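You operate a simulated robot arm through the tools that you are given. There is no shell and no other tool.

Carry out the task below with a simulated robot arm. There is one attempt and no reset: what you move stays moved.

## Task
Cap the open port, tighten its white wing nut, shut the vent and open the inlet.
Fine: the inlet opens last; no drips; the other valves and nut stay.

It is judged by the outcome, as a careful person would: the job done as asked, and still so three seconds after it is handed in. It fails if anything else is knocked over, pushed out of place, dropped, spilled or broken. A push-on lid holds only when it is set on centred and level and pressed home; a screw cap is set on level and turned clockwise until tight.

## Robot
A 6-joint arm with a two-finger gripper, fixed in place. Base frame: the origin is on the floor under the middle of its stand, x ahead of it, y to its left, z up. Units: m, degrees, N and s.
It reaches about 1.572 m from its shoulder. Its first joint turns from -166.0 to 166.0 degrees. Payload 2.45 kg.
Tool frame: the origin (TCP) lies between the finger pads and is the grasp point; the fingertips stand 0.02 m ahead of it; z points along the fingers, y is the line along which they close. The gripper opens to 0.14 m; its body begins 0.168 m behind the TCP.
Orientation is that of the tool frame in the base frame, as a unit quaternion [x, y, z, w]. With the fingers straight down and closing along the base's y, the tool's x points along the base's -x, its y along +y and its z along -z.

## Interface
- The arm moves only by the tool move_arm. Its argument "commands" is a list of rows, each an object of numbers (a shift or turn left out is 0, a gripper value left out holds the last): "dx", "dy", "dz": the shift along the base's x, y, z in m; "wx", "wy", "wz": the turn, a rotation vector about the base's x, y, z in degrees; "hand": the gripper command, from -1 (shut) to 1 (fully open), values between in proportion. In form: [{"dx": .., "dy": .., "dz": .., "wx": .., "wy": .., "wz": .., "hand": ..}, ...]. A call has 1 to 20 rows; each row shifts and turns the commanded pose from where the row before left it. A row lasts 0.2 s, in which the tool goes at most 0.05 m and 8.6 degrees; a call with a longer step from one row to the next is refused whole, and so is a gripper value outside its range. A pose out of reach is approached as far as the arm can. The call stops where the force on the tool passes 50 N (or 10 N more than at its start, if that is more) or the arm is blocked; 0.2 s more then pass. The fingers move at their own pace (about 0.045 m/s each) and stop on an object; they squeeze with about 40 N. The grip force told is the motor's: it shows also when the fingers shut on nothing. Time passes only in rows, and 0.2 s behind the last, so rows that do not move let the fingers close. It gives the time, the measured TCP pose, the force on the tool (base axes), the opening and the grip force at its end, in the units of the frame above (readings bear some noise), with the torque about the TCP (base axes, N m) and any sound that the robot's microphone picked up.
- Cameras (640 x 400 px; columns grow to the right, rows downward): "scene" is fixed at [0.0482, -0.4986, 1.3195]; the picture's right is [0.81, -0.58, 0.00], its down [-0.16, -0.23, -0.96] and it looks along [0.56, 0.78, -0.28] (base axes); focal length 315 px, centre (320, 200). "wrist" rides on the gripper at [0.078, 0.011, -0.209] in the tool frame; the picture's right is [-0.14, 0.99, 0.00], its down [-0.92, -0.13, -0.37] and it looks along [-0.36, -0.05, 0.93] (tool axes); focal length 280 px, centre (320, 200). There is no depth. A picture from a camera that has moved, and an enlarged one, comes with that camera's place and axes in the base frame and with its lens.
- camera(camera): a new picture of that camera. It takes no simulated time.
- zoom(camera, box): a new picture of the part [left, top, right, bottom] of that camera's present view, enlarged. It takes no simulated time.
- job_done(): hands the job in; it is judged then, once.

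Places have to be worked out from the pictures, the camera data and where the tool is seen. Open the gripper and draw the arm clear of the work before you hand the job in, unless the task says otherwise.

The tools are called as name(argument=value, ...) on one line, values as JSON. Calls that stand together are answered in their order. move_arm: Moves the arm, as the interface text tells. Its arguments: {"type":"object","properties":{"commands":{"type":"array","items":{"type":"object","properties":{"dx":{"type":"number"},"dy":{"type":"number"},"dz":{"type":"number"},"wx":{"type":"number"},"wy":{"type":"number"},"wz":{"type":"number"},"hand":{"type":"number"}}}}},"required":["commands"]} The other tools are called the same way: camera (camera) takes a picture; zoom (camera, box) takes an enlarged picture of a part of a camera's view; job_done () hands the job in.

At the start:

```text
time: 0.0
tcp_pos: [0.6624, 0.4779, 1.2422]
tool_rot: [-0.001, 1.0, 0.0, 0.0]
contact_force: [0.1, -0.1, -0.2]
wrist_torque: [0.02, -0.05, -0.02]
finger_gap: 0.14
grip_force: 0.1
```

scene: 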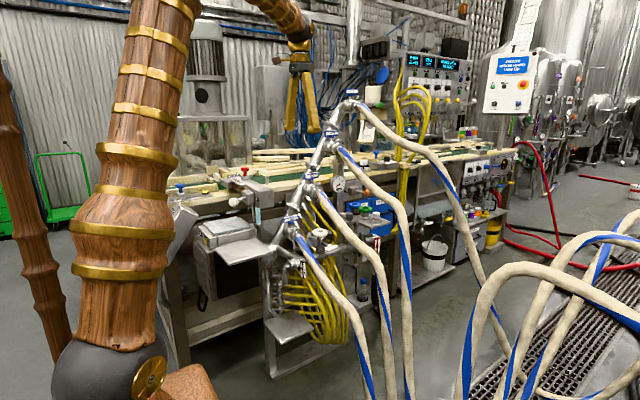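
wrist: 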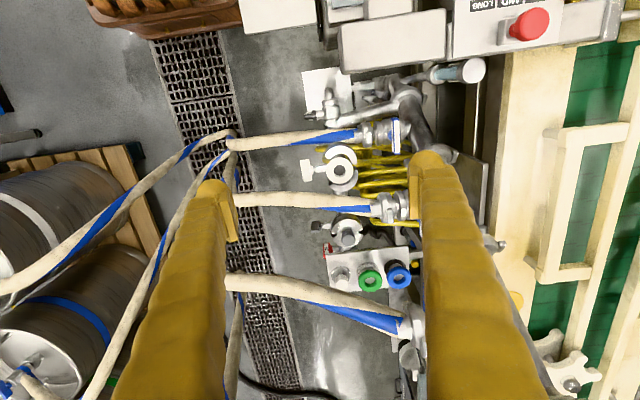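

I'll start by looking closely at the work area from both cameras before moving anything.

zoom(camera="scene", box=[220, 80, 420, 205])

zoom(camera="scene", box=[220, 180, 420, 305])

zoom(camera="wrist", box=[280, 50, 500, 188])

zoom(camera="wrist", box=[280, 188, 500, 326])

```text
3.20 times, centred on (320, 142) of scene
camera zoom: at [0.0482, -0.4986, 1.3195], right [0.81, -0.58, 0.0], down [-0.16, -0.23, -0.96], along [0.56, 0.78, -0.28], focal length 1008 px, centre (320, 384)
```

zoom: 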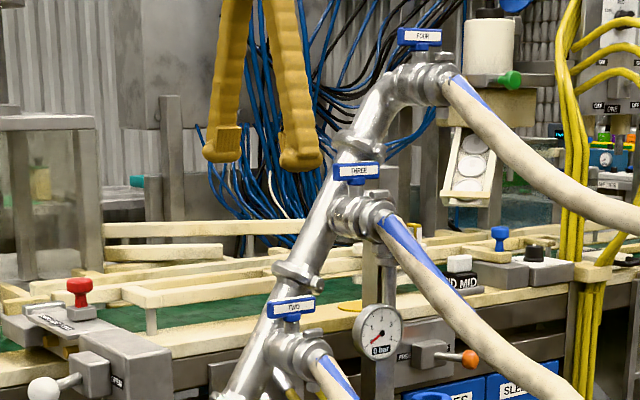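

```text
3.20 times, centred on (320, 242) of scene
camera zoom: at [0.0482, -0.4986, 1.3195], right [0.81, -0.58, 0.0], down [-0.16, -0.23, -0.96], along [0.56, 0.78, -0.28], focal length 1008 px, centre (320, 64)
```

zoom: 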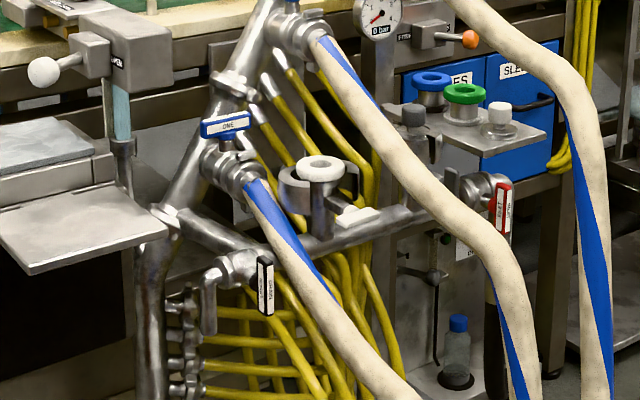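

```text
2.90 times, centred on (390, 119) of wrist
camera zoom: at [0.5851, 0.4895, 1.4511], right [0.14, 0.99, 0.0], down [0.92, -0.13, 0.37], along [0.36, -0.05, -0.93], focal length 813 px, centre (117, 435)
```

zoom: 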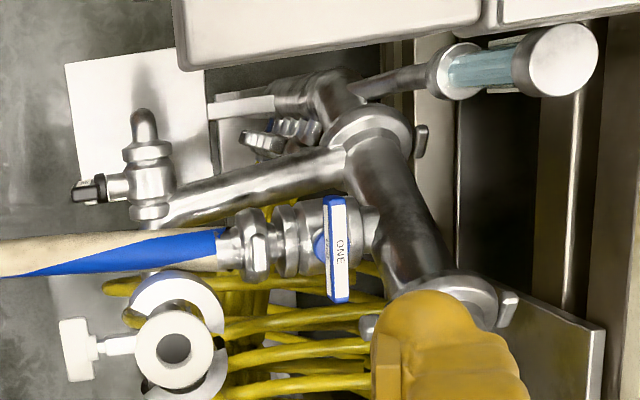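

```text
2.90 times, centred on (390, 257) of wrist
camera zoom: at [0.5851, 0.4895, 1.4511], right [0.14, 0.99, 0.0], down [0.92, -0.13, 0.37], along [0.36, -0.05, -0.93], focal length 813 px, centre (117, 35)
```

zoom: 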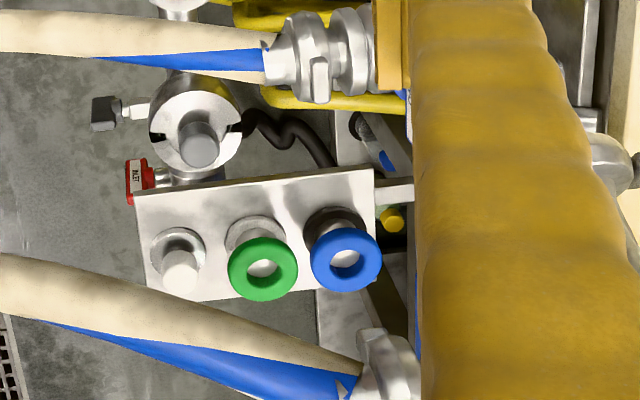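

The open port (white ring, white wing nut), a gray-capped port, a shelf with three loose fittings, a black-handled valve and a red "INLET" valve are visible. I'll zoom in more to read labels and tell the caps apart.

zoom(camera="scene", box=[335, 195, 399, 235])

zoom(camera="scene", box=[275, 220, 355, 270])

zoom(camera="scene", box=[265, 240, 329, 280])

zoom(camera="scene", box=[340, 225, 404, 265])

zoom(camera="wrist", box=[320, 240, 416, 300])

zoom(camera="wrist", box=[296, 140, 376, 190])

```text
10.00 times, centred on (367, 215) of scene
camera zoom: at [0.0482, -0.4986, 1.3195], right [0.81, -0.58, 0.0], down [-0.16, -0.23, -0.96], along [0.56, 0.78, -0.28], focal length 3151 px, centre (-150, 50)
```

zoom: 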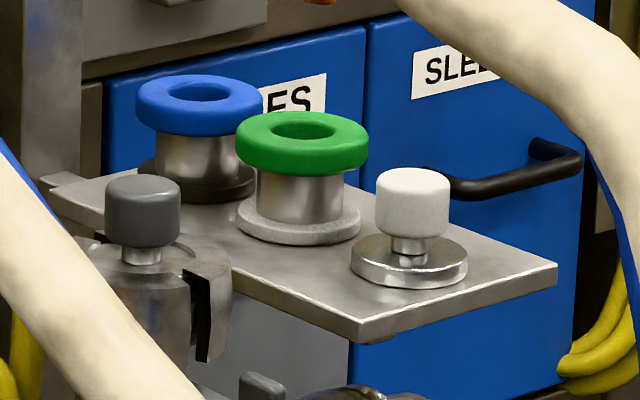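

```text
8.00 times, centred on (315, 245) of scene
camera zoom: at [0.0482, -0.4986, 1.3195], right [0.81, -0.58, 0.0], down [-0.16, -0.23, -0.96], along [0.56, 0.78, -0.28], focal length 2521 px, centre (360, -160)
```

zoom: 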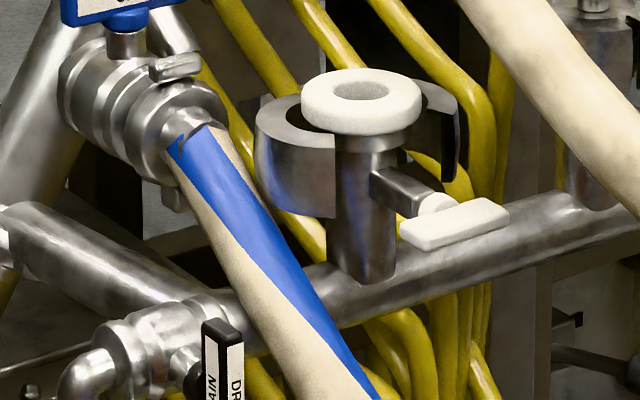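

```text
10.00 times, centred on (297, 260) of scene
camera zoom: at [0.0482, -0.4986, 1.3195], right [0.81, -0.58, 0.0], down [-0.16, -0.23, -0.96], along [0.56, 0.78, -0.28], focal length 3151 px, centre (550, -400)
```

zoom: 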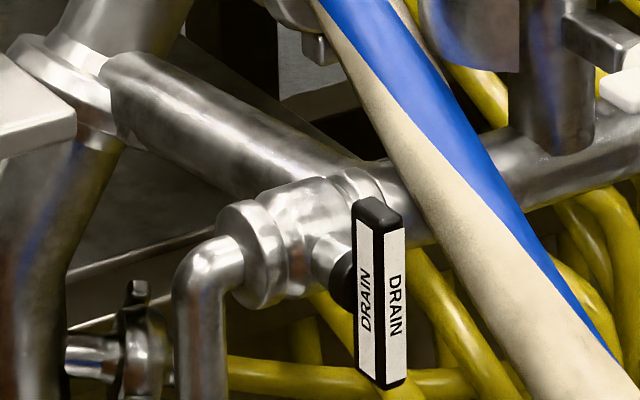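

```text
10.00 times, centred on (372, 245) of scene
camera zoom: at [0.0482, -0.4986, 1.3195], right [0.81, -0.58, 0.0], down [-0.16, -0.23, -0.96], along [0.56, 0.78, -0.28], focal length 3151 px, centre (-200, -250)
```

zoom: 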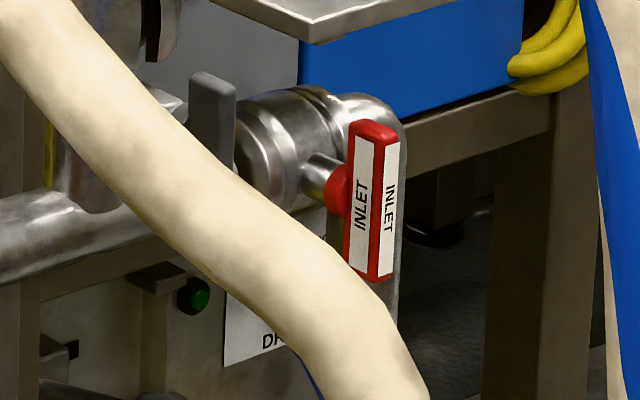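

```text
6.67 times, centred on (368, 270) of wrist
camera zoom: at [0.5851, 0.4895, 1.4511], right [0.14, 0.99, 0.0], down [0.92, -0.13, 0.37], along [0.36, -0.05, -0.93], focal length 1869 px, centre (0, -267)
```

zoom: 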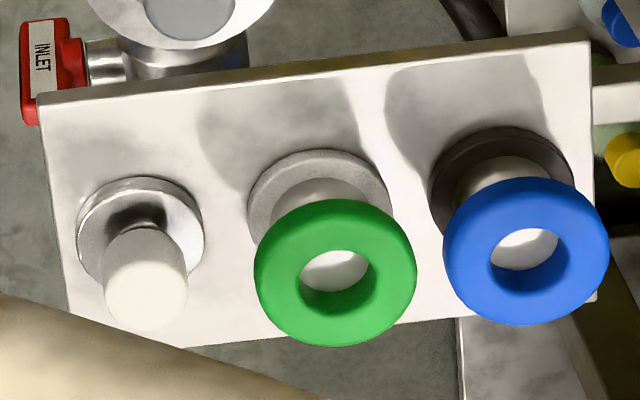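

```text
8.00 times, centred on (336, 165) of wrist
camera zoom: at [0.5851, 0.4895, 1.4511], right [0.14, 0.99, 0.0], down [0.92, -0.13, 0.37], along [0.36, -0.05, -0.93], focal length 2243 px, centre (192, 480)
```

zoom: 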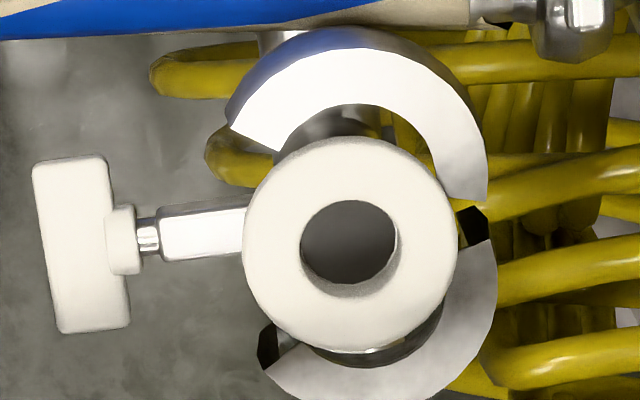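

The black valve reads DRAIN and the red one INLET; I haven't found the VENT yet. I'll search the rest of the scene picture for it.

zoom(camera="scene", box=[320, 80, 400, 130])

zoom(camera="scene", box=[280, 125, 360, 175])

zoom(camera="scene", box=[320, 165, 400, 215])

zoom(camera="scene", box=[225, 160, 305, 210])

zoom(camera="scene", box=[250, 240, 330, 290])

zoom(camera="scene", box=[330, 225, 410, 310])

zoom(camera="scene", box=[180, 280, 360, 392])

zoom(camera="scene", box=[400, 130, 520, 205])

zoom(camera="wrist", box=[380, 0, 640, 162])

zoom(camera="wrist", box=[380, 200, 640, 400])

```text
8.00 times, centred on (360, 105) of scene
camera zoom: at [0.0482, -0.4986, 1.3195], right [0.81, -0.58, 0.0], down [-0.16, -0.23, -0.96], along [0.56, 0.78, -0.28], focal length 2521 px, centre (0, 960)
```

zoom: 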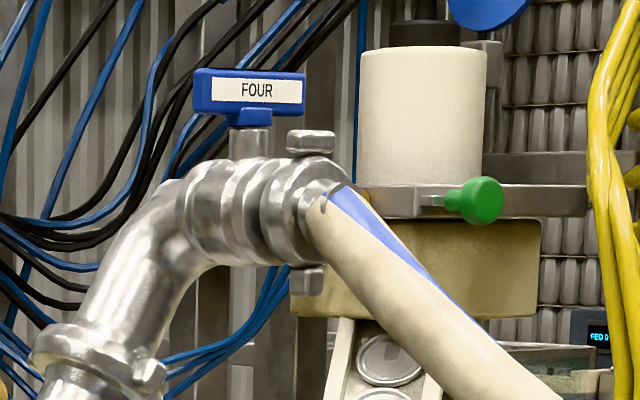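

```text
8.00 times, centred on (320, 150) of scene
camera zoom: at [0.0482, -0.4986, 1.3195], right [0.81, -0.58, 0.0], down [-0.16, -0.23, -0.96], along [0.56, 0.78, -0.28], focal length 2521 px, centre (320, 600)
```

zoom: 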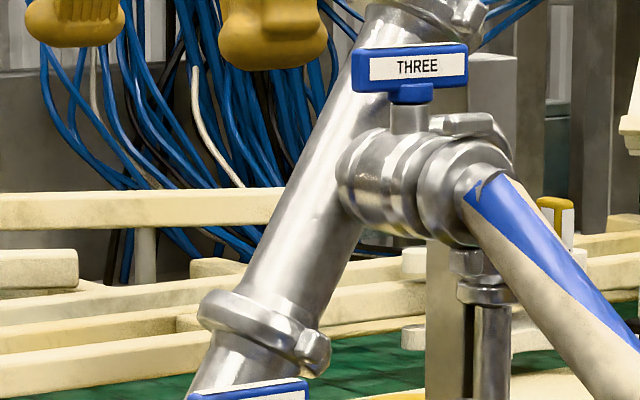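

```text
8.00 times, centred on (360, 190) of scene
camera zoom: at [0.0482, -0.4986, 1.3195], right [0.81, -0.58, 0.0], down [-0.16, -0.23, -0.96], along [0.56, 0.78, -0.28], focal length 2521 px, centre (0, 280)
```

zoom: 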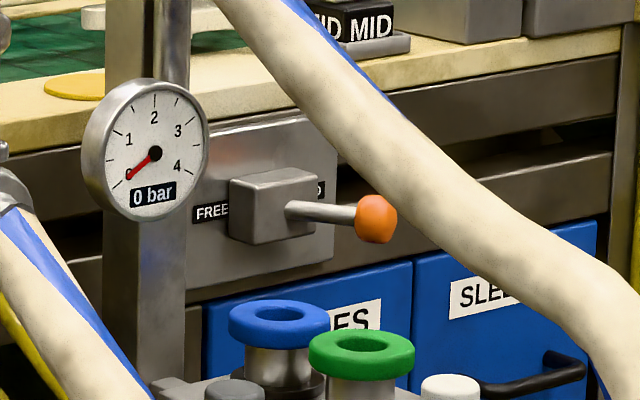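

```text
8.00 times, centred on (265, 185) of scene
camera zoom: at [0.0482, -0.4986, 1.3195], right [0.81, -0.58, 0.0], down [-0.16, -0.23, -0.96], along [0.56, 0.78, -0.28], focal length 2521 px, centre (760, 320)
```

zoom: 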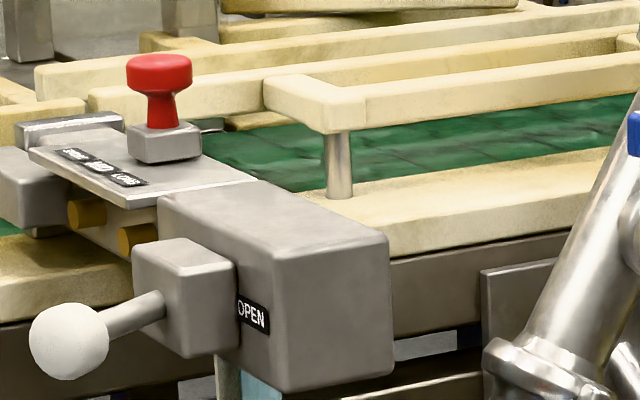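

```text
8.00 times, centred on (290, 265) of scene
camera zoom: at [0.0482, -0.4986, 1.3195], right [0.81, -0.58, 0.0], down [-0.16, -0.23, -0.96], along [0.56, 0.78, -0.28], focal length 2521 px, centre (560, -320)
```

zoom: 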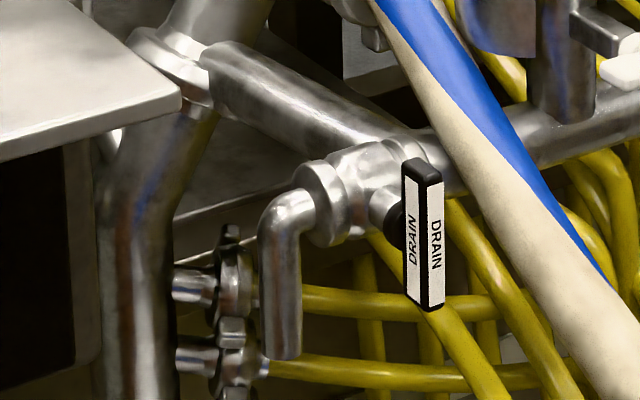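

```text
4.71 times, centred on (370, 268) of scene
camera zoom: at [0.0482, -0.4986, 1.3195], right [0.81, -0.58, 0.0], down [-0.16, -0.23, -0.96], along [0.56, 0.78, -0.28], focal length 1483 px, centre (85, -118)
```

zoom: 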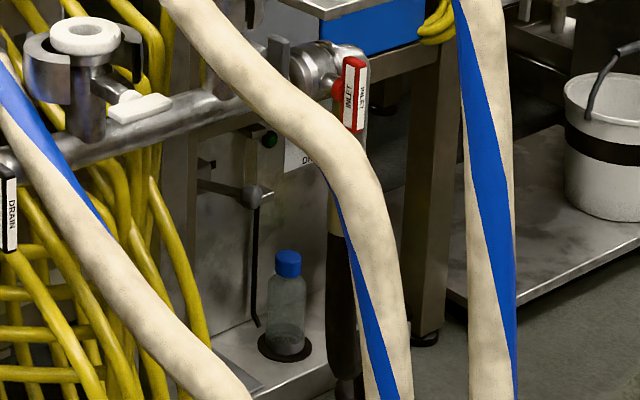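

```text
3.56 times, centred on (270, 336) of scene
camera zoom: at [0.0482, -0.4986, 1.3195], right [0.81, -0.58, 0.0], down [-0.16, -0.23, -0.96], along [0.56, 0.78, -0.28], focal length 1120 px, centre (498, -284)
```

zoom: 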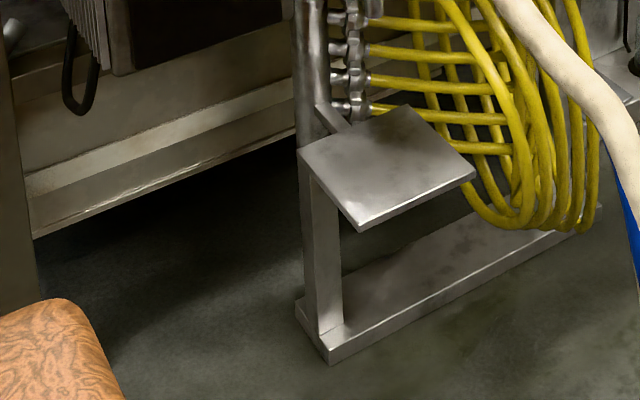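

```text
5.33 times, centred on (460, 168) of scene
camera zoom: at [0.0482, -0.4986, 1.3195], right [0.81, -0.58, 0.0], down [-0.16, -0.23, -0.96], along [0.56, 0.78, -0.28], focal length 1680 px, centre (-427, 373)
```

zoom: 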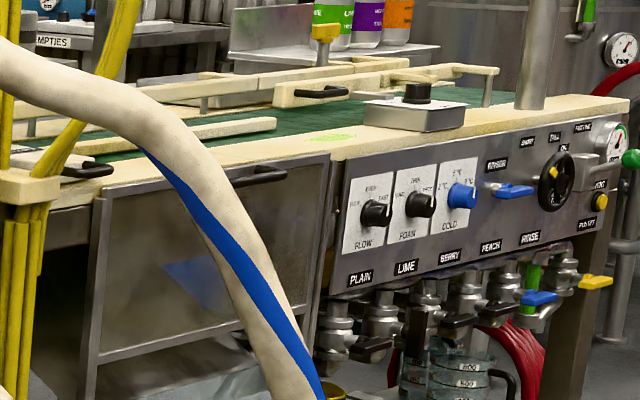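

```text
2.46 times, centred on (510, 81) of wrist
camera zoom: at [0.5851, 0.4895, 1.4511], right [0.14, 0.99, 0.0], down [0.92, -0.13, 0.37], along [0.36, -0.05, -0.93], focal length 690 px, centre (-148, 493)
```

zoom: 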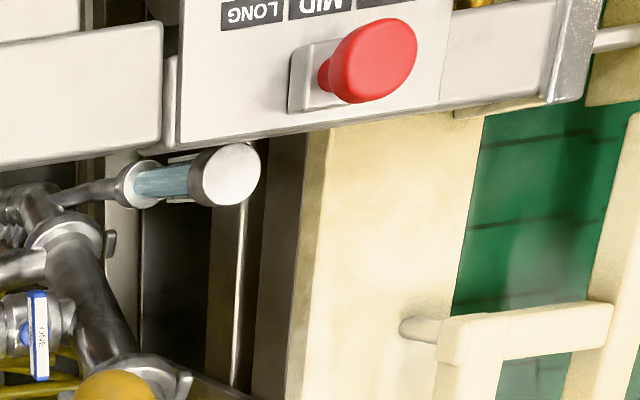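

```text
2.00 times, centred on (510, 300) of wrist
camera zoom: at [0.5851, 0.4895, 1.4511], right [0.14, 0.99, 0.0], down [0.92, -0.13, 0.37], along [0.36, -0.05, -0.93], focal length 561 px, centre (-60, 0)
```

zoom: 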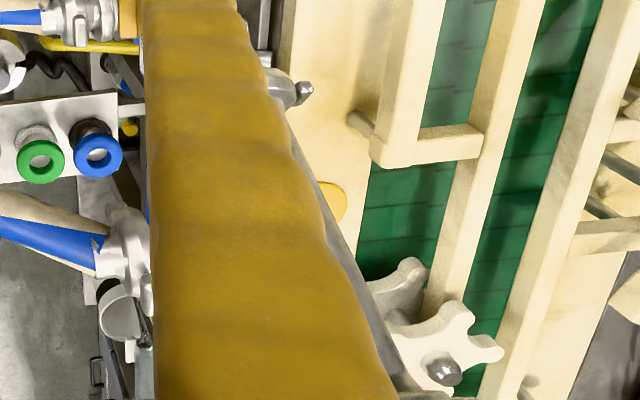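

The vent isn't visible yet. I'll back the arm off toward -y (free air, above the hoses) and tilt the wrist camera to see the manifold from the front.

move_arm(commands=[{"dy": -0.04, "dz": 0.01, "wx": 4}, {"dy": -0.04, "dz": 0.01, "wx": 5}, {"dy": -0.04, "wx": 5}, {"dy": -0.04, "wx": 5}, {"dy": -0.04, "wx": 5}, {"dy": -0.04, "wx": 5}, {"dy": -0.04, "wx": 5}, {"dy": -0.04, "wx": 5}, {"dy": -0.04, "wx": 5}, {"dy": -0.04, "wx": 5}])

camera(camera="wrist")

camera(camera="scene")

```text
time: 2.2
tcp_pos: [0.6641, 0.0782, 1.2658]
tool_rot: [0.0, 0.909, 0.416, 0.0]
contact_force: [0.1, -0.4, 0.1]
wrist_torque: [0.03, -0.04, -0.01]
finger_gap: 0.1399
grip_force: 0.1
```

```text
taken
camera wrist: at [0.5855, -0.0727, 1.4107], right [0.14, 0.65, 0.75], down [0.92, -0.36, 0.14], along [0.37, 0.67, -0.65], focal length 280 px, centre (320, 200)
```

wrist: 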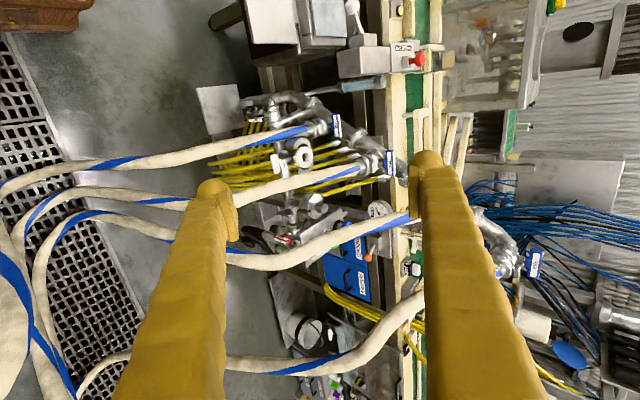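

```text
taken
```

scene: 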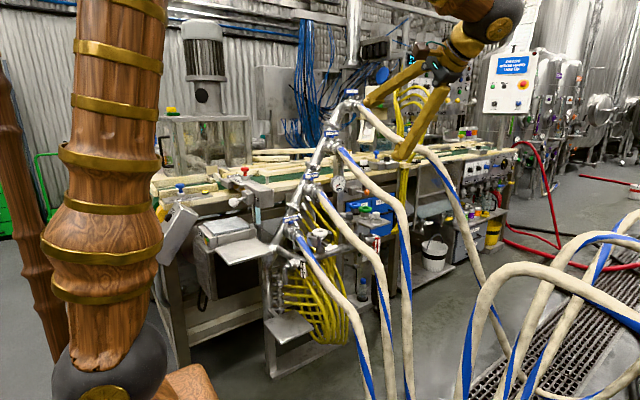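

The view from the front shows the lower manifold between the hoses. I'll zoom into the ports, shelf and surrounding valves.

zoom(camera="wrist", box=[230, 80, 390, 180])

zoom(camera="wrist", box=[230, 170, 390, 270])

zoom(camera="wrist", box=[380, 120, 600, 257])

zoom(camera="scene", box=[300, 80, 420, 155])

zoom(camera="scene", box=[330, 180, 410, 250])

```text
4.00 times, centred on (310, 130) of wrist
camera zoom: at [0.5855, -0.0727, 1.4107], right [0.14, 0.65, 0.75], down [0.92, -0.36, 0.14], along [0.37, 0.67, -0.65], focal length 1122 px, centre (360, 480)
```

zoom: 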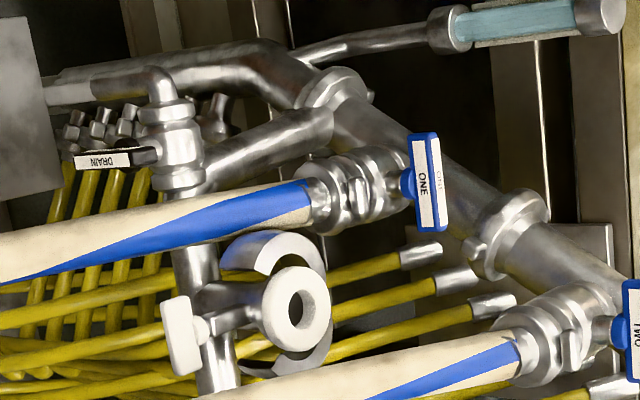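

```text
4.00 times, centred on (310, 220) of wrist
camera zoom: at [0.5855, -0.0727, 1.4107], right [0.14, 0.65, 0.75], down [0.92, -0.36, 0.14], along [0.37, 0.67, -0.65], focal length 1122 px, centre (360, 120)
```

zoom: 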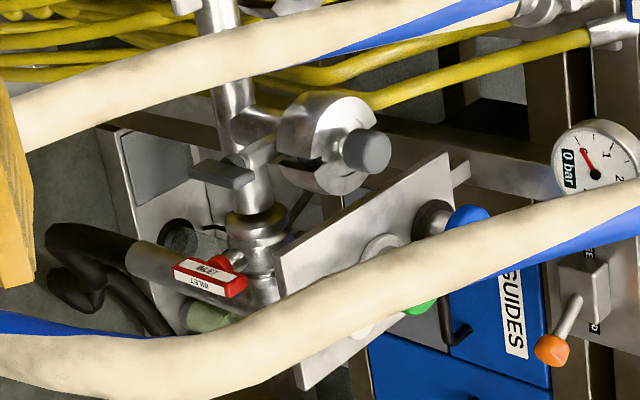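

```text
2.91 times, centred on (490, 188) of wrist
camera zoom: at [0.5855, -0.0727, 1.4107], right [0.14, 0.65, 0.75], down [0.92, -0.36, 0.14], along [0.37, 0.67, -0.65], focal length 816 px, centre (-174, 234)
```

zoom: 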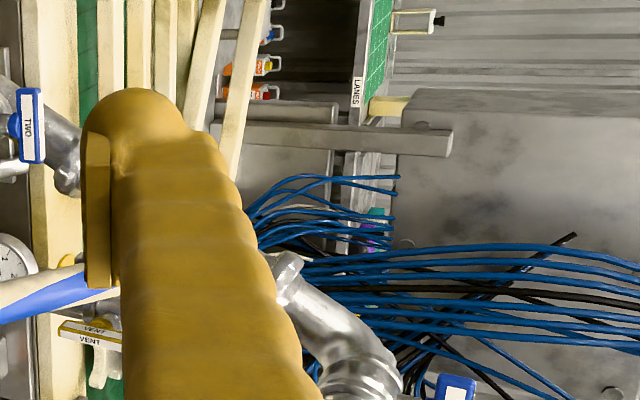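

```text
5.33 times, centred on (360, 118) of scene
camera zoom: at [0.0482, -0.4986, 1.3195], right [0.81, -0.58, 0.0], down [-0.16, -0.23, -0.96], along [0.56, 0.78, -0.28], focal length 1680 px, centre (107, 640)
```

zoom: 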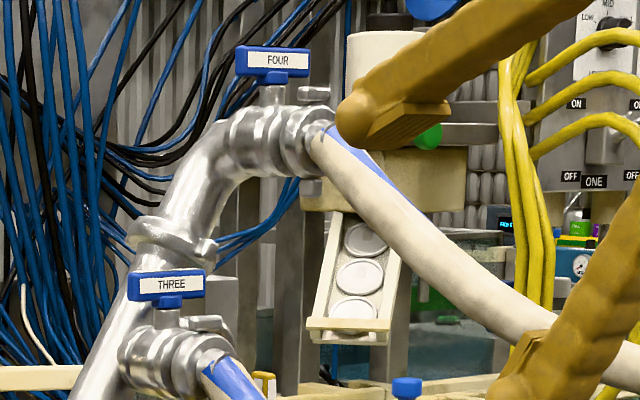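

```text
5.71 times, centred on (370, 215) of scene
camera zoom: at [0.0482, -0.4986, 1.3195], right [0.81, -0.58, 0.0], down [-0.16, -0.23, -0.96], along [0.56, 0.78, -0.28], focal length 1800 px, centre (34, 114)
```

zoom: 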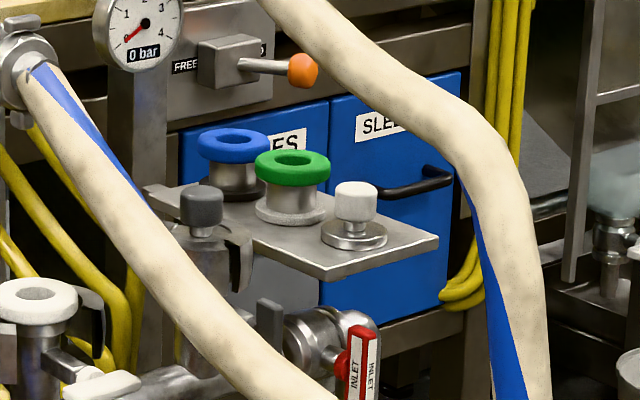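

Found the VENT: a yellow handle behind valve THREE, above the gauge post. I'll zoom in on it in both views.

zoom(camera="wrist", box=[376, 200, 440, 290])

zoom(camera="scene", box=[330, 140, 378, 200])

zoom(camera="wrist", box=[360, 160, 420, 260])

```text
4.44 times, centred on (408, 245) of wrist
camera zoom: at [0.5855, -0.0727, 1.4107], right [0.14, 0.65, 0.75], down [0.92, -0.36, 0.14], along [0.37, 0.67, -0.65], focal length 1246 px, centre (-71, 0)
```

zoom: 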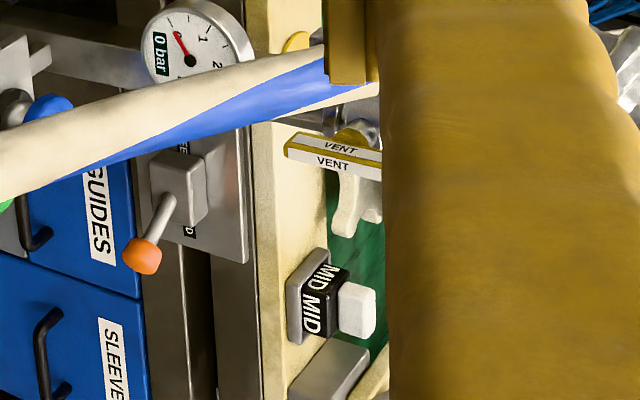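

```text
6.67 times, centred on (354, 170) of scene
camera zoom: at [0.0482, -0.4986, 1.3195], right [0.81, -0.58, 0.0], down [-0.16, -0.23, -0.96], along [0.56, 0.78, -0.28], focal length 2101 px, centre (93, 400)
```

zoom: 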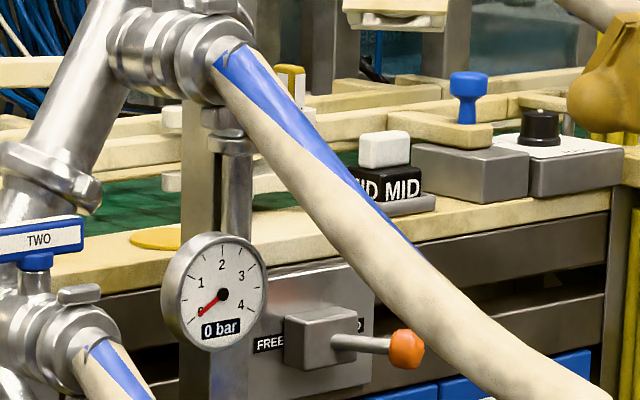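

```text
4.00 times, centred on (390, 210) of wrist
camera zoom: at [0.5855, -0.0727, 1.4107], right [0.14, 0.65, 0.75], down [0.92, -0.36, 0.14], along [0.37, 0.67, -0.65], focal length 1122 px, centre (40, 160)
```

zoom: 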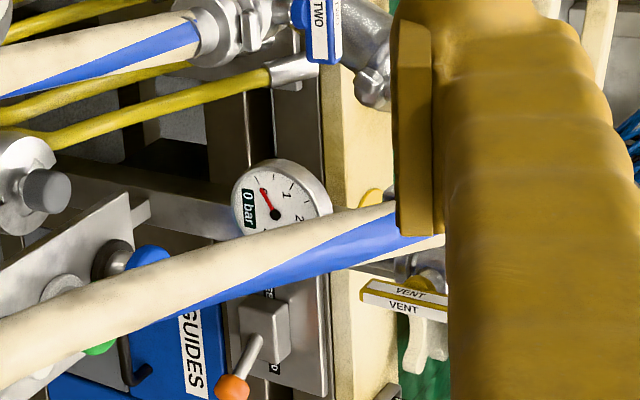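

Rough triangulation: white port ≈ (0.77, 0.51, 0.82), gray port ≈ (0.93, 0.51), shelf caps at x≈1.07, z≈0.80, FOUR handle ≈ (0.94, 0.53, 1.39). The vent position is uncertain, so I'll take a high top-down view.

move_arm(commands=[{"dz": 0.04, "dx": 0.02, "dy": 0.02, "wx": -5}, {"dz": 0.04, "dx": 0.02, "dy": 0.02, "wx": -5}, {"dz": 0.04, "dx": 0.02, "dy": 0.02, "wx": -5}, {"dz": 0.04, "dx": 0.02, "dy": 0.02, "wx": -5}, {"dz": 0.04, "dx": 0.02, "dy": 0.02, "wx": -5}, {"dz": 0.04, "dx": 0.02, "dy": 0.02, "wx": -5}, {"dz": 0.02, "dx": 0.03, "dy": 0.02, "wx": -5}, {"dz": 0.02, "dx": 0.03, "dy": 0.02, "wx": -5}, {"dx": 0.03, "dy": 0.02, "wx": -5}, {"dx": 0.03, "dy": 0.02, "wx": -4}])

camera(camera="wrist")

```text
time: 4.4
tcp_pos: [0.8579, 0.2657, 1.4726]
tool_rot: [0.001, 1.0, 0.0, 0.005]
contact_force: [-0.9, 0.3, -0.1]
wrist_torque: [0.06, -0.15, 0.01]
finger_gap: 0.1398
grip_force: 0.0
out of reach, approached as far as the arm can: row 8, 9, 10
```

```text
taken
camera wrist: at [0.7781, 0.278, 1.6815], right [0.14, 0.99, 0.0], down [0.92, -0.13, 0.38], along [0.37, -0.05, -0.93], focal length 280 px, centre (320, 200)
```

wrist: 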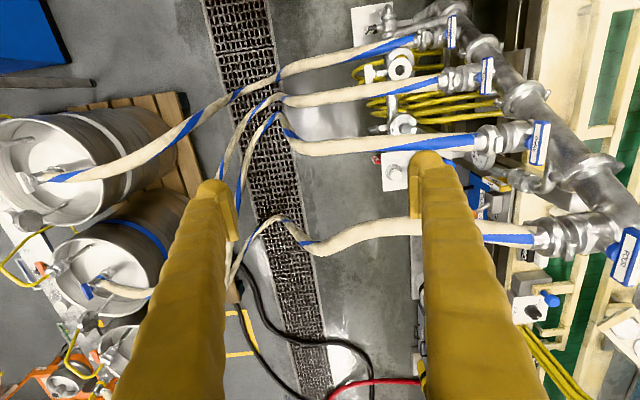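

This gives a nice overhead of the four hoses. I'll zoom in on the vent area and the ports.

zoom(camera="wrist", box=[450, 110, 610, 210])

zoom(camera="wrist", box=[340, 30, 500, 130])

zoom(camera="wrist", box=[360, 100, 520, 220])

```text
4.00 times, centred on (530, 160) of wrist
camera zoom: at [0.7781, 0.278, 1.6815], right [0.14, 0.99, 0.0], down [0.92, -0.13, 0.38], along [0.37, -0.05, -0.93], focal length 1122 px, centre (-520, 360)
```

zoom: 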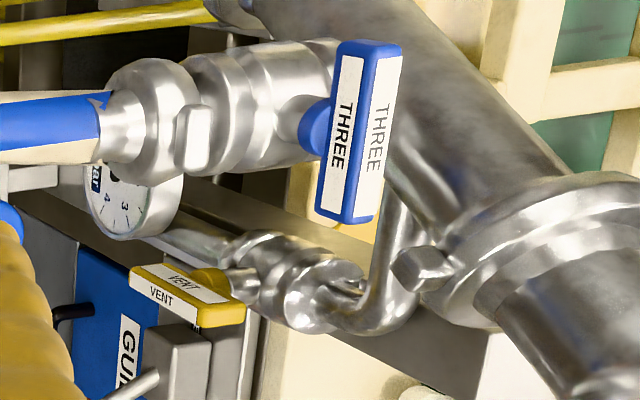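

```text
4.00 times, centred on (420, 80) of wrist
camera zoom: at [0.7781, 0.278, 1.6815], right [0.14, 0.99, 0.0], down [0.92, -0.13, 0.38], along [0.37, -0.05, -0.93], focal length 1122 px, centre (-80, 680)
```

zoom: 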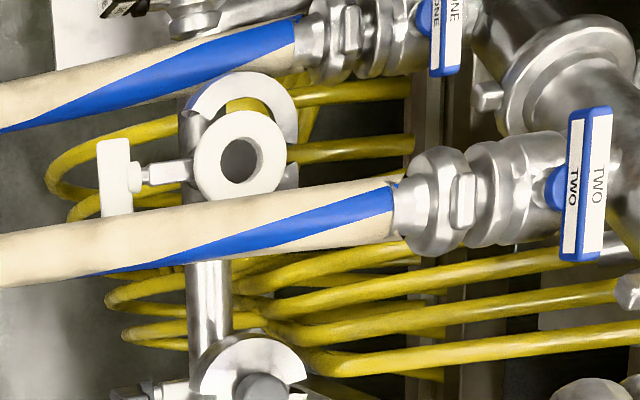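

```text
3.33 times, centred on (440, 160) of wrist
camera zoom: at [0.7781, 0.278, 1.6815], right [0.14, 0.99, 0.0], down [0.92, -0.13, 0.38], along [0.37, -0.05, -0.93], focal length 935 px, centre (-80, 333)
```

zoom: 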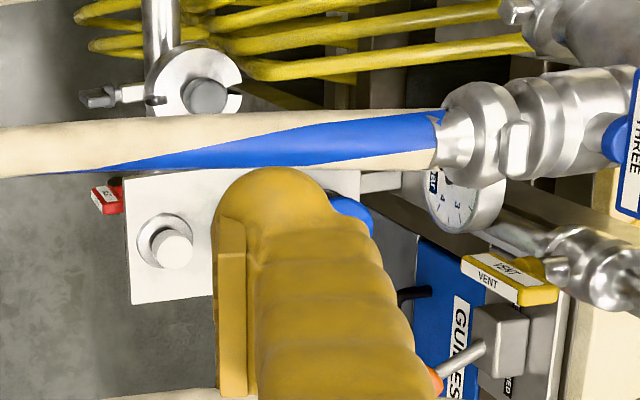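

VENT handle triangulates to about (1.015, 0.615, 1.12), handle vertical along a vertical pipe (open). INLET handle is near (1.04, 0.44, 0.715), vertical across a horizontal pipe (closed). I now turn the wrist about vertical while moving toward +x, to look at the shelf caps and vent from the free +x side.

move_arm(commands=[{"dz": -0.03}, {"dz": -0.03, "wz": 8}, {"wz": 8, "dx": 0.02}, {"wz": 8, "dx": 0.02}, {"wz": 8, "dx": 0.02}, {"wz": 8, "dx": 0.02}])

```text
time: 5.8
tcp_pos: [0.9368, 0.2654, 1.4108]
tool_rot: [-0.343, 0.939, 0.0, 0.003]
contact_force: [0.0, 0.0, -0.3]
wrist_torque: [0.02, -0.06, 0.0]
finger_gap: 0.1401
grip_force: 0.1
```

The commanded pose re-bases on the measured pose. Continuing the turn to 180° while moving toward x≈1.15, keeping above the hoses.

move_arm(commands=[{"wz": 8, "dx": 0.015}, {"wz": 8, "dx": 0.015}, {"wz": 8, "dx": 0.015}, {"wz": 8, "dx": 0.015}, {"wz": 8, "dx": 0.015}, {"wz": 8, "dx": 0.015}, {"wz": 8, "dx": 0.015}, {"wz": 8, "dx": 0.015}, {"wz": 8, "dx": 0.015}, {"wz": 8, "dx": 0.015}, {"wz": 8, "dx": 0.015}, {"wz": 8, "dx": 0.015}, {"wz": 8, "dx": 0.015}, {"wz": 8, "dx": 0.015}, {"wz": 8, "dx": 0.015}, {"wz": 8, "dx": 0.015}, {"wz": 8, "dx": 0.015}, {"wz": 4}])

camera(camera="wrist")

camera(camera="scene")

```text
time: 9.6
tcp_pos: [1.045, 0.2298, 1.3]
tool_rot: [1.0, 0.0, 0.001, -0.001]
contact_force: [-0.3, -0.8, 0.0]
wrist_torque: [0.03, -0.01, 0.0]
finger_gap: 0.1401
grip_force: 0.0
out of reach, approached as far as the arm can: row 1, 2, 3, 4, 5, 6, 7, 8, 9, 10, 11, 12, 13, 14, 15, 16, 17
```

```text
taken
camera wrist: at [1.1226, 0.2202, 1.5083], right [-0.14, -0.99, 0.0], down [-0.92, 0.13, 0.37], along [-0.36, 0.05, -0.93], focal length 280 px, centre (320, 200)
```

wrist: 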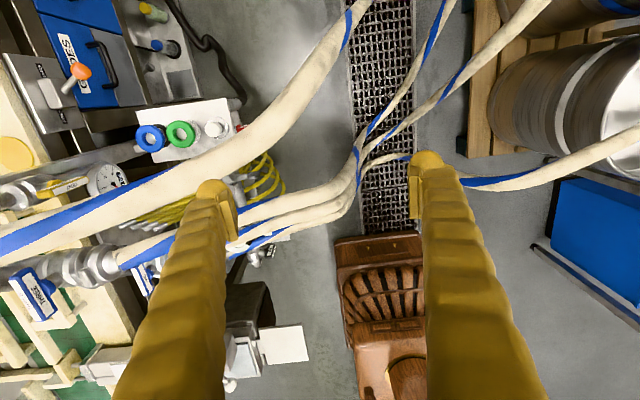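

```text
taken
```

scene: 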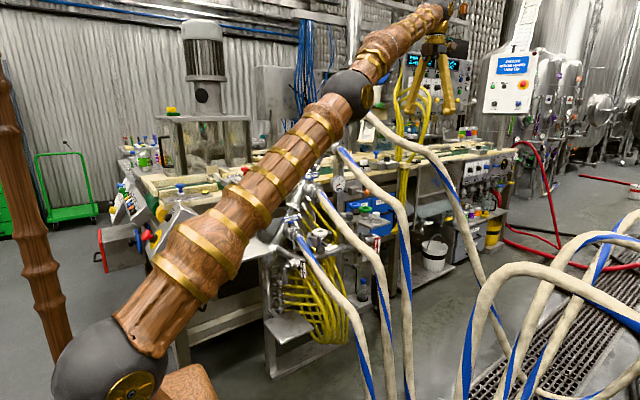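

From here the shelf with the caps is visible between fingers and hose FOUR. I'll zoom in on the caps and the vent.

zoom(camera="wrist", box=[130, 100, 250, 175])

zoom(camera="wrist", box=[0, 140, 160, 240])

zoom(camera="scene", box=[330, 140, 380, 172])

```text
5.33 times, centred on (190, 138) of wrist
camera zoom: at [1.1226, 0.2202, 1.5083], right [-0.14, -0.99, 0.0], down [-0.92, 0.13, 0.37], along [-0.36, 0.05, -0.93], focal length 1495 px, centre (1013, 533)
```

zoom: 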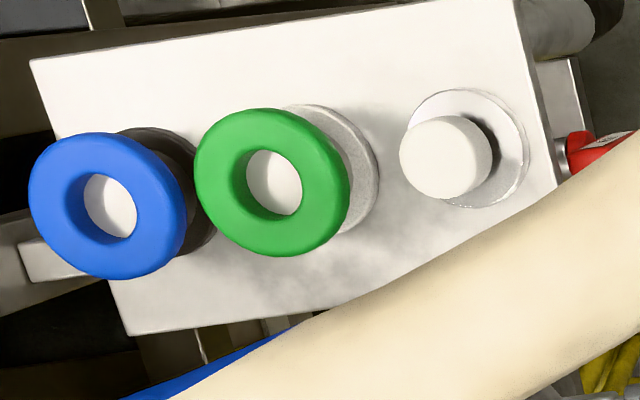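

```text
4.00 times, centred on (80, 190) of wrist
camera zoom: at [1.1226, 0.2202, 1.5083], right [-0.14, -0.99, 0.0], down [-0.92, 0.13, 0.37], along [-0.36, 0.05, -0.93], focal length 1122 px, centre (1280, 240)
```

zoom: 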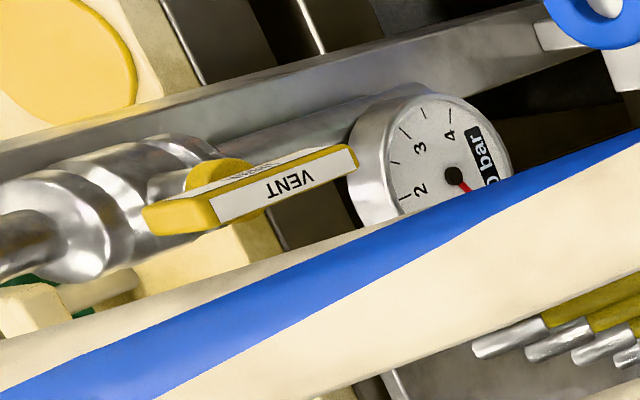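

```text
12.50 times, centred on (355, 156) of scene
camera zoom: at [0.0482, -0.4986, 1.3195], right [0.81, -0.58, 0.0], down [-0.16, -0.23, -0.96], along [0.56, 0.78, -0.28], focal length 3939 px, centre (-118, 750)
```

zoom: 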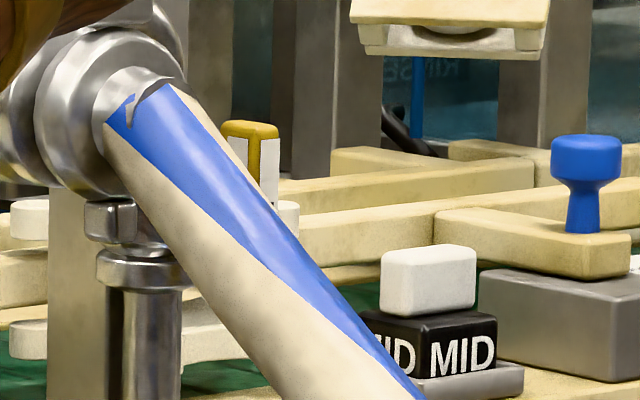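

The VENT handle is vertical and in line with its vertical pipe, so open. Next I back off to free space and unwind the wrist so I can approach the shelf with the fingers pointing +y/down, going between hoses THREE and FOUR.

move_arm(commands=[{"dy": -0.03, "dx": -0.01, "dz": 0.01}, {"dy": -0.03, "dx": -0.01, "dz": 0.01, "wz": -8.5}, {"dy": -0.03, "dx": -0.01, "dz": 0.01, "wz": -8.5}, {"dy": -0.03, "dx": -0.01, "wz": -8.5}, {"dy": -0.03, "dx": -0.01, "wz": -8.5}, {"dy": -0.02, "dx": -0.01, "wz": -8.5}, {"dx": -0.01, "wz": -8.5}, {"dx": -0.01, "wz": -8.5}, {"wz": -8.5}, {"wz": -8.5}, {"wz": -8.5}, {"wz": -8.5}, {"wz": -8.5}, {"wz": -8.5}, {"wz": -8.5}, {"wz": -8.5}, {"wz": -8.5}, {"wz": -8.5}, {"wz": -8.5}, {"wz": -8.5}])

```text
time: 13.8
tcp_pos: [0.9648, 0.0584, 1.329]
tool_rot: [-0.159, 0.987, -0.001, -0.001]
contact_force: [-0.1, -0.8, -0.1]
wrist_torque: [0.01, 0.01, -0.01]
finger_gap: 0.1398
grip_force: 0.0
```

move_arm(commands=[{"wz": -8.35}, {"wz": -8.35}, {"wz": -8.35}, {"wz": -8.35}, {"wz": -8.35}, {"wz": -8.35}, {"wz": -8.35}, {"wz": -8.35}, {"wz": -8.35}, {"wz": -8.35}, {"wz": -8.35}, {"wz": -8.35}, {"wz": -8.35}])

camera(camera="wrist")

```text
time: 16.6
tcp_pos: [0.9635, 0.0593, 1.3296]
tool_rot: [0.709, 0.705, 0.0, 0.0]
contact_force: [-0.9, 0.4, 0.1]
wrist_torque: [-0.01, 0.0, -0.01]
finger_gap: 0.14
grip_force: 0.0
```

```text
taken
camera wrist: at [0.9761, 0.1386, 1.539], right [0.99, -0.14, 0.0], down [-0.13, -0.92, 0.37], along [-0.05, -0.36, -0.93], focal length 280 px, centre (320, 200)
```

wrist: 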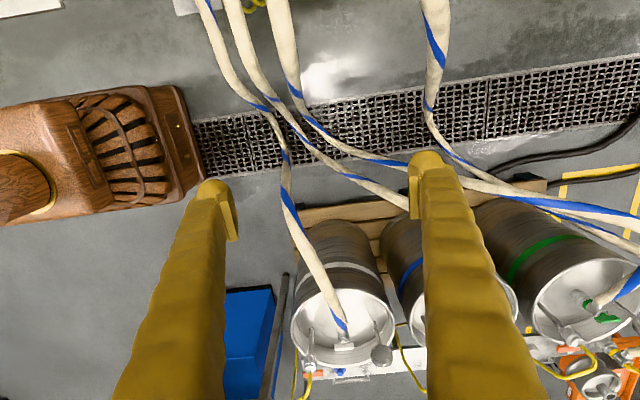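

Now I tilt the tool 50° so the fingers point +y and down, with the camera above, and look at the shelf from the front.

move_arm(commands=[{"wx": 7.2, "dx": 0.013, "dy": 0.005, "dz": -0.01}, {"wx": 7.2, "dx": 0.013, "dy": 0.005, "dz": -0.01}, {"wx": 7.2, "dx": 0.013, "dy": 0.005, "dz": -0.02}, {"wx": 7.2, "dx": 0.013, "dy": 0.005, "dz": -0.02}, {"wx": 7.2, "dx": 0.013, "dy": 0.005, "dz": -0.02}, {"wx": 7.2, "dx": 0.013, "dy": 0.005, "dz": -0.02}, {"wx": 7.2, "dx": 0.013, "dy": 0.005, "dz": -0.02}])

camera(camera="wrist")

camera(camera="scene")

```text
time: 18.2
tcp_pos: [1.0572, 0.0942, 1.2109]
tool_rot: [0.641, 0.639, 0.302, -0.301]
contact_force: [-0.3, -1.0, 0.7]
wrist_torque: [-0.13, -0.03, -0.04]
finger_gap: 0.14
grip_force: 0.1
```

```text
taken
camera wrist: at [1.0679, -0.0161, 1.4042], right [0.99, -0.09, -0.11], down [-0.13, -0.87, -0.48], along [-0.05, 0.49, -0.87], focal length 280 px, centre (320, 200)
```

wrist: 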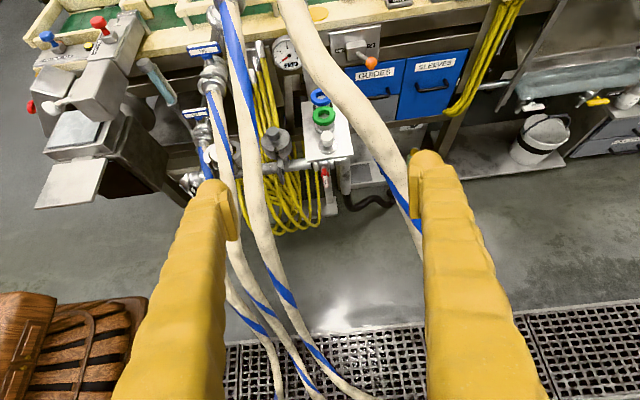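

```text
taken
```

scene: 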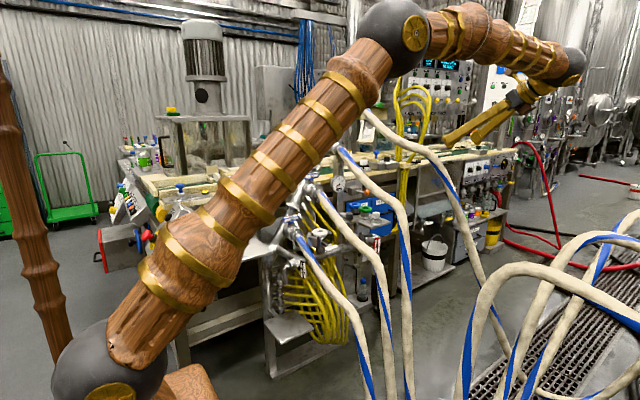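

Great view: the shelf sits in the gap between hose THREE (left) and hose FOUR (right). Zooming in on caps, gray port, and vent.

zoom(camera="wrist", box=[280, 80, 376, 140])

zoom(camera="wrist", box=[270, 130, 366, 220])

zoom(camera="wrist", box=[230, 0, 358, 80])

zoom(camera="wrist", box=[170, 30, 298, 200])

```text
6.67 times, centred on (328, 110) of wrist
camera zoom: at [1.0679, -0.0161, 1.4042], right [0.99, -0.09, -0.11], down [-0.13, -0.87, -0.48], along [-0.05, 0.49, -0.87], focal length 1869 px, centre (267, 800)
```

zoom: 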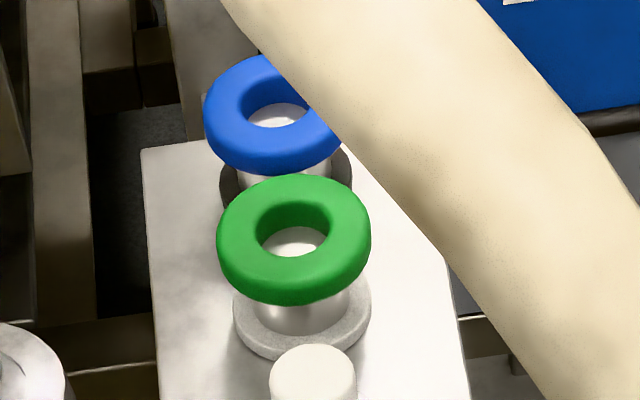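

```text
4.44 times, centred on (318, 175) of wrist
camera zoom: at [1.0679, -0.0161, 1.4042], right [0.99, -0.09, -0.11], down [-0.13, -0.87, -0.48], along [-0.05, 0.49, -0.87], focal length 1246 px, centre (329, 311)
```

zoom: 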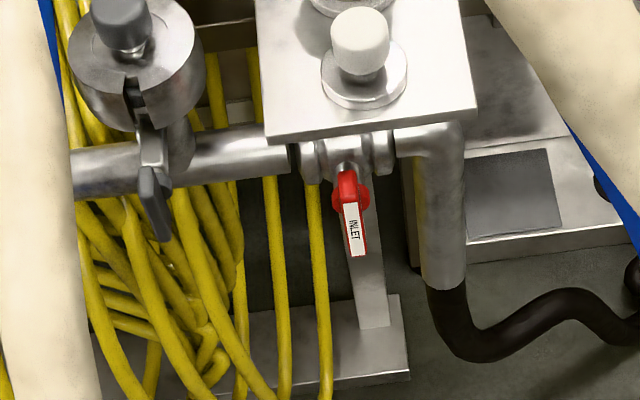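

```text
5.00 times, centred on (294, 40) of wrist
camera zoom: at [1.0679, -0.0161, 1.4042], right [0.99, -0.09, -0.11], down [-0.13, -0.87, -0.48], along [-0.05, 0.49, -0.87], focal length 1402 px, centre (450, 1000)
```

zoom: 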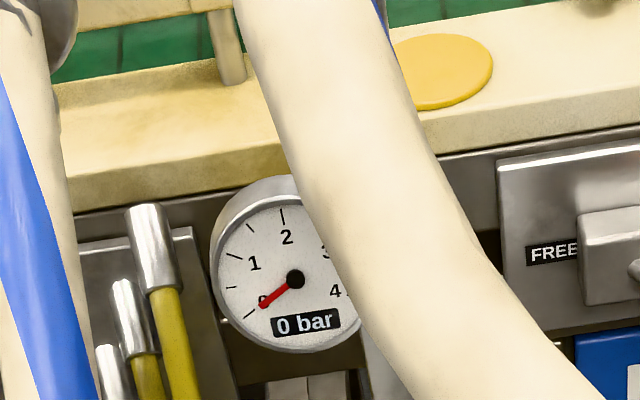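

```text
2.35 times, centred on (234, 115) of wrist
camera zoom: at [1.0679, -0.0161, 1.4042], right [0.99, -0.09, -0.11], down [-0.13, -0.87, -0.48], along [-0.05, 0.49, -0.87], focal length 660 px, centre (522, 400)
```

zoom: 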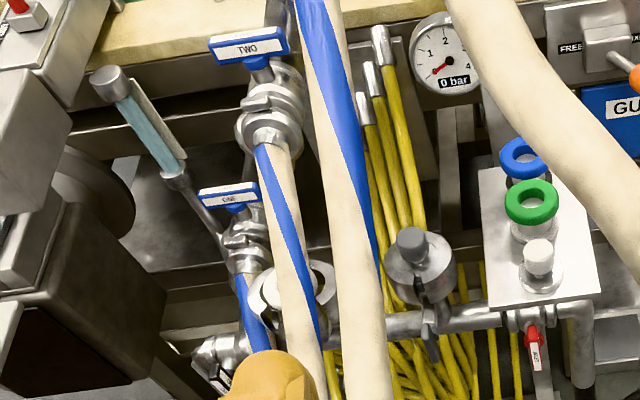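

The white-knob cap matches the style of the cap on the gray port (its knob and nut share a colour), so it's the blank for the white port. Knob centre triangulates to (1.070, 0.477, 0.842). I'll yaw slightly, narrow the fingers and advance partway along the corridor between hoses THREE and FOUR.

move_arm(commands=[{"wz": -4, "dx": -0.017, "dy": 0.015, "dz": -0.03, "hand": 0.15}, {"wz": -4, "dx": -0.018, "dy": 0.02, "dz": -0.03}, {"dy": 0.005, "dz": -0.02}, {"dx": 0.0032, "dy": 0.0228, "dz": -0.0191}, {"dx": 0.0032, "dy": 0.0228, "dz": -0.0191}, {"dx": 0.0032, "dy": 0.0228, "dz": -0.0191}, {"dx": 0.0032, "dy": 0.0228, "dz": -0.0191}, {"dx": 0.0032, "dy": 0.0228, "dz": -0.0191}, {"dx": 0.0032, "dy": 0.0228, "dz": -0.0191}])

camera(camera="wrist")

camera(camera="scene")

```text
time: 20.2
tcp_pos: [1.0418, 0.2711, 1.0144]
tool_rot: [0.683, 0.593, 0.321, -0.279]
contact_force: [0.2, -0.7, 0.1]
wrist_torque: [-0.01, 0.01, -0.02]
finger_gap: 0.0803
grip_force: 0.0
```

```text
taken
camera wrist: at [1.0376, 0.1603, 1.2085], right [0.97, -0.23, -0.11], down [-0.25, -0.84, -0.47], along [0.02, 0.49, -0.87], focal length 280 px, centre (320, 200)
```

wrist: 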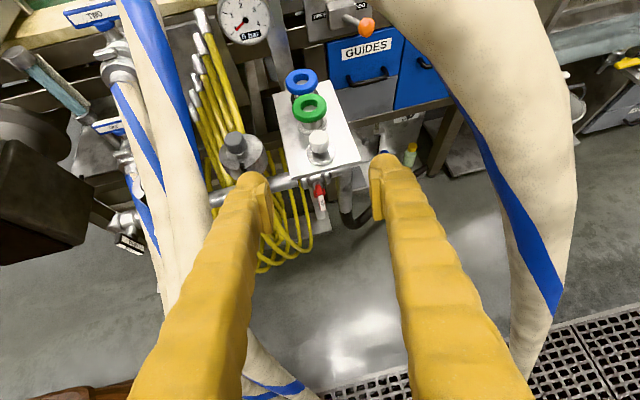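

```text
taken
```

scene: 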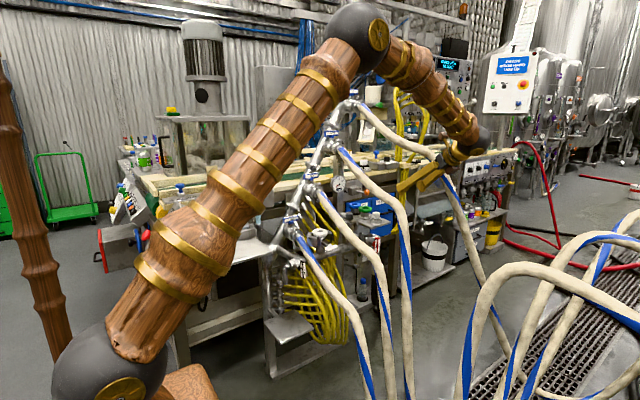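

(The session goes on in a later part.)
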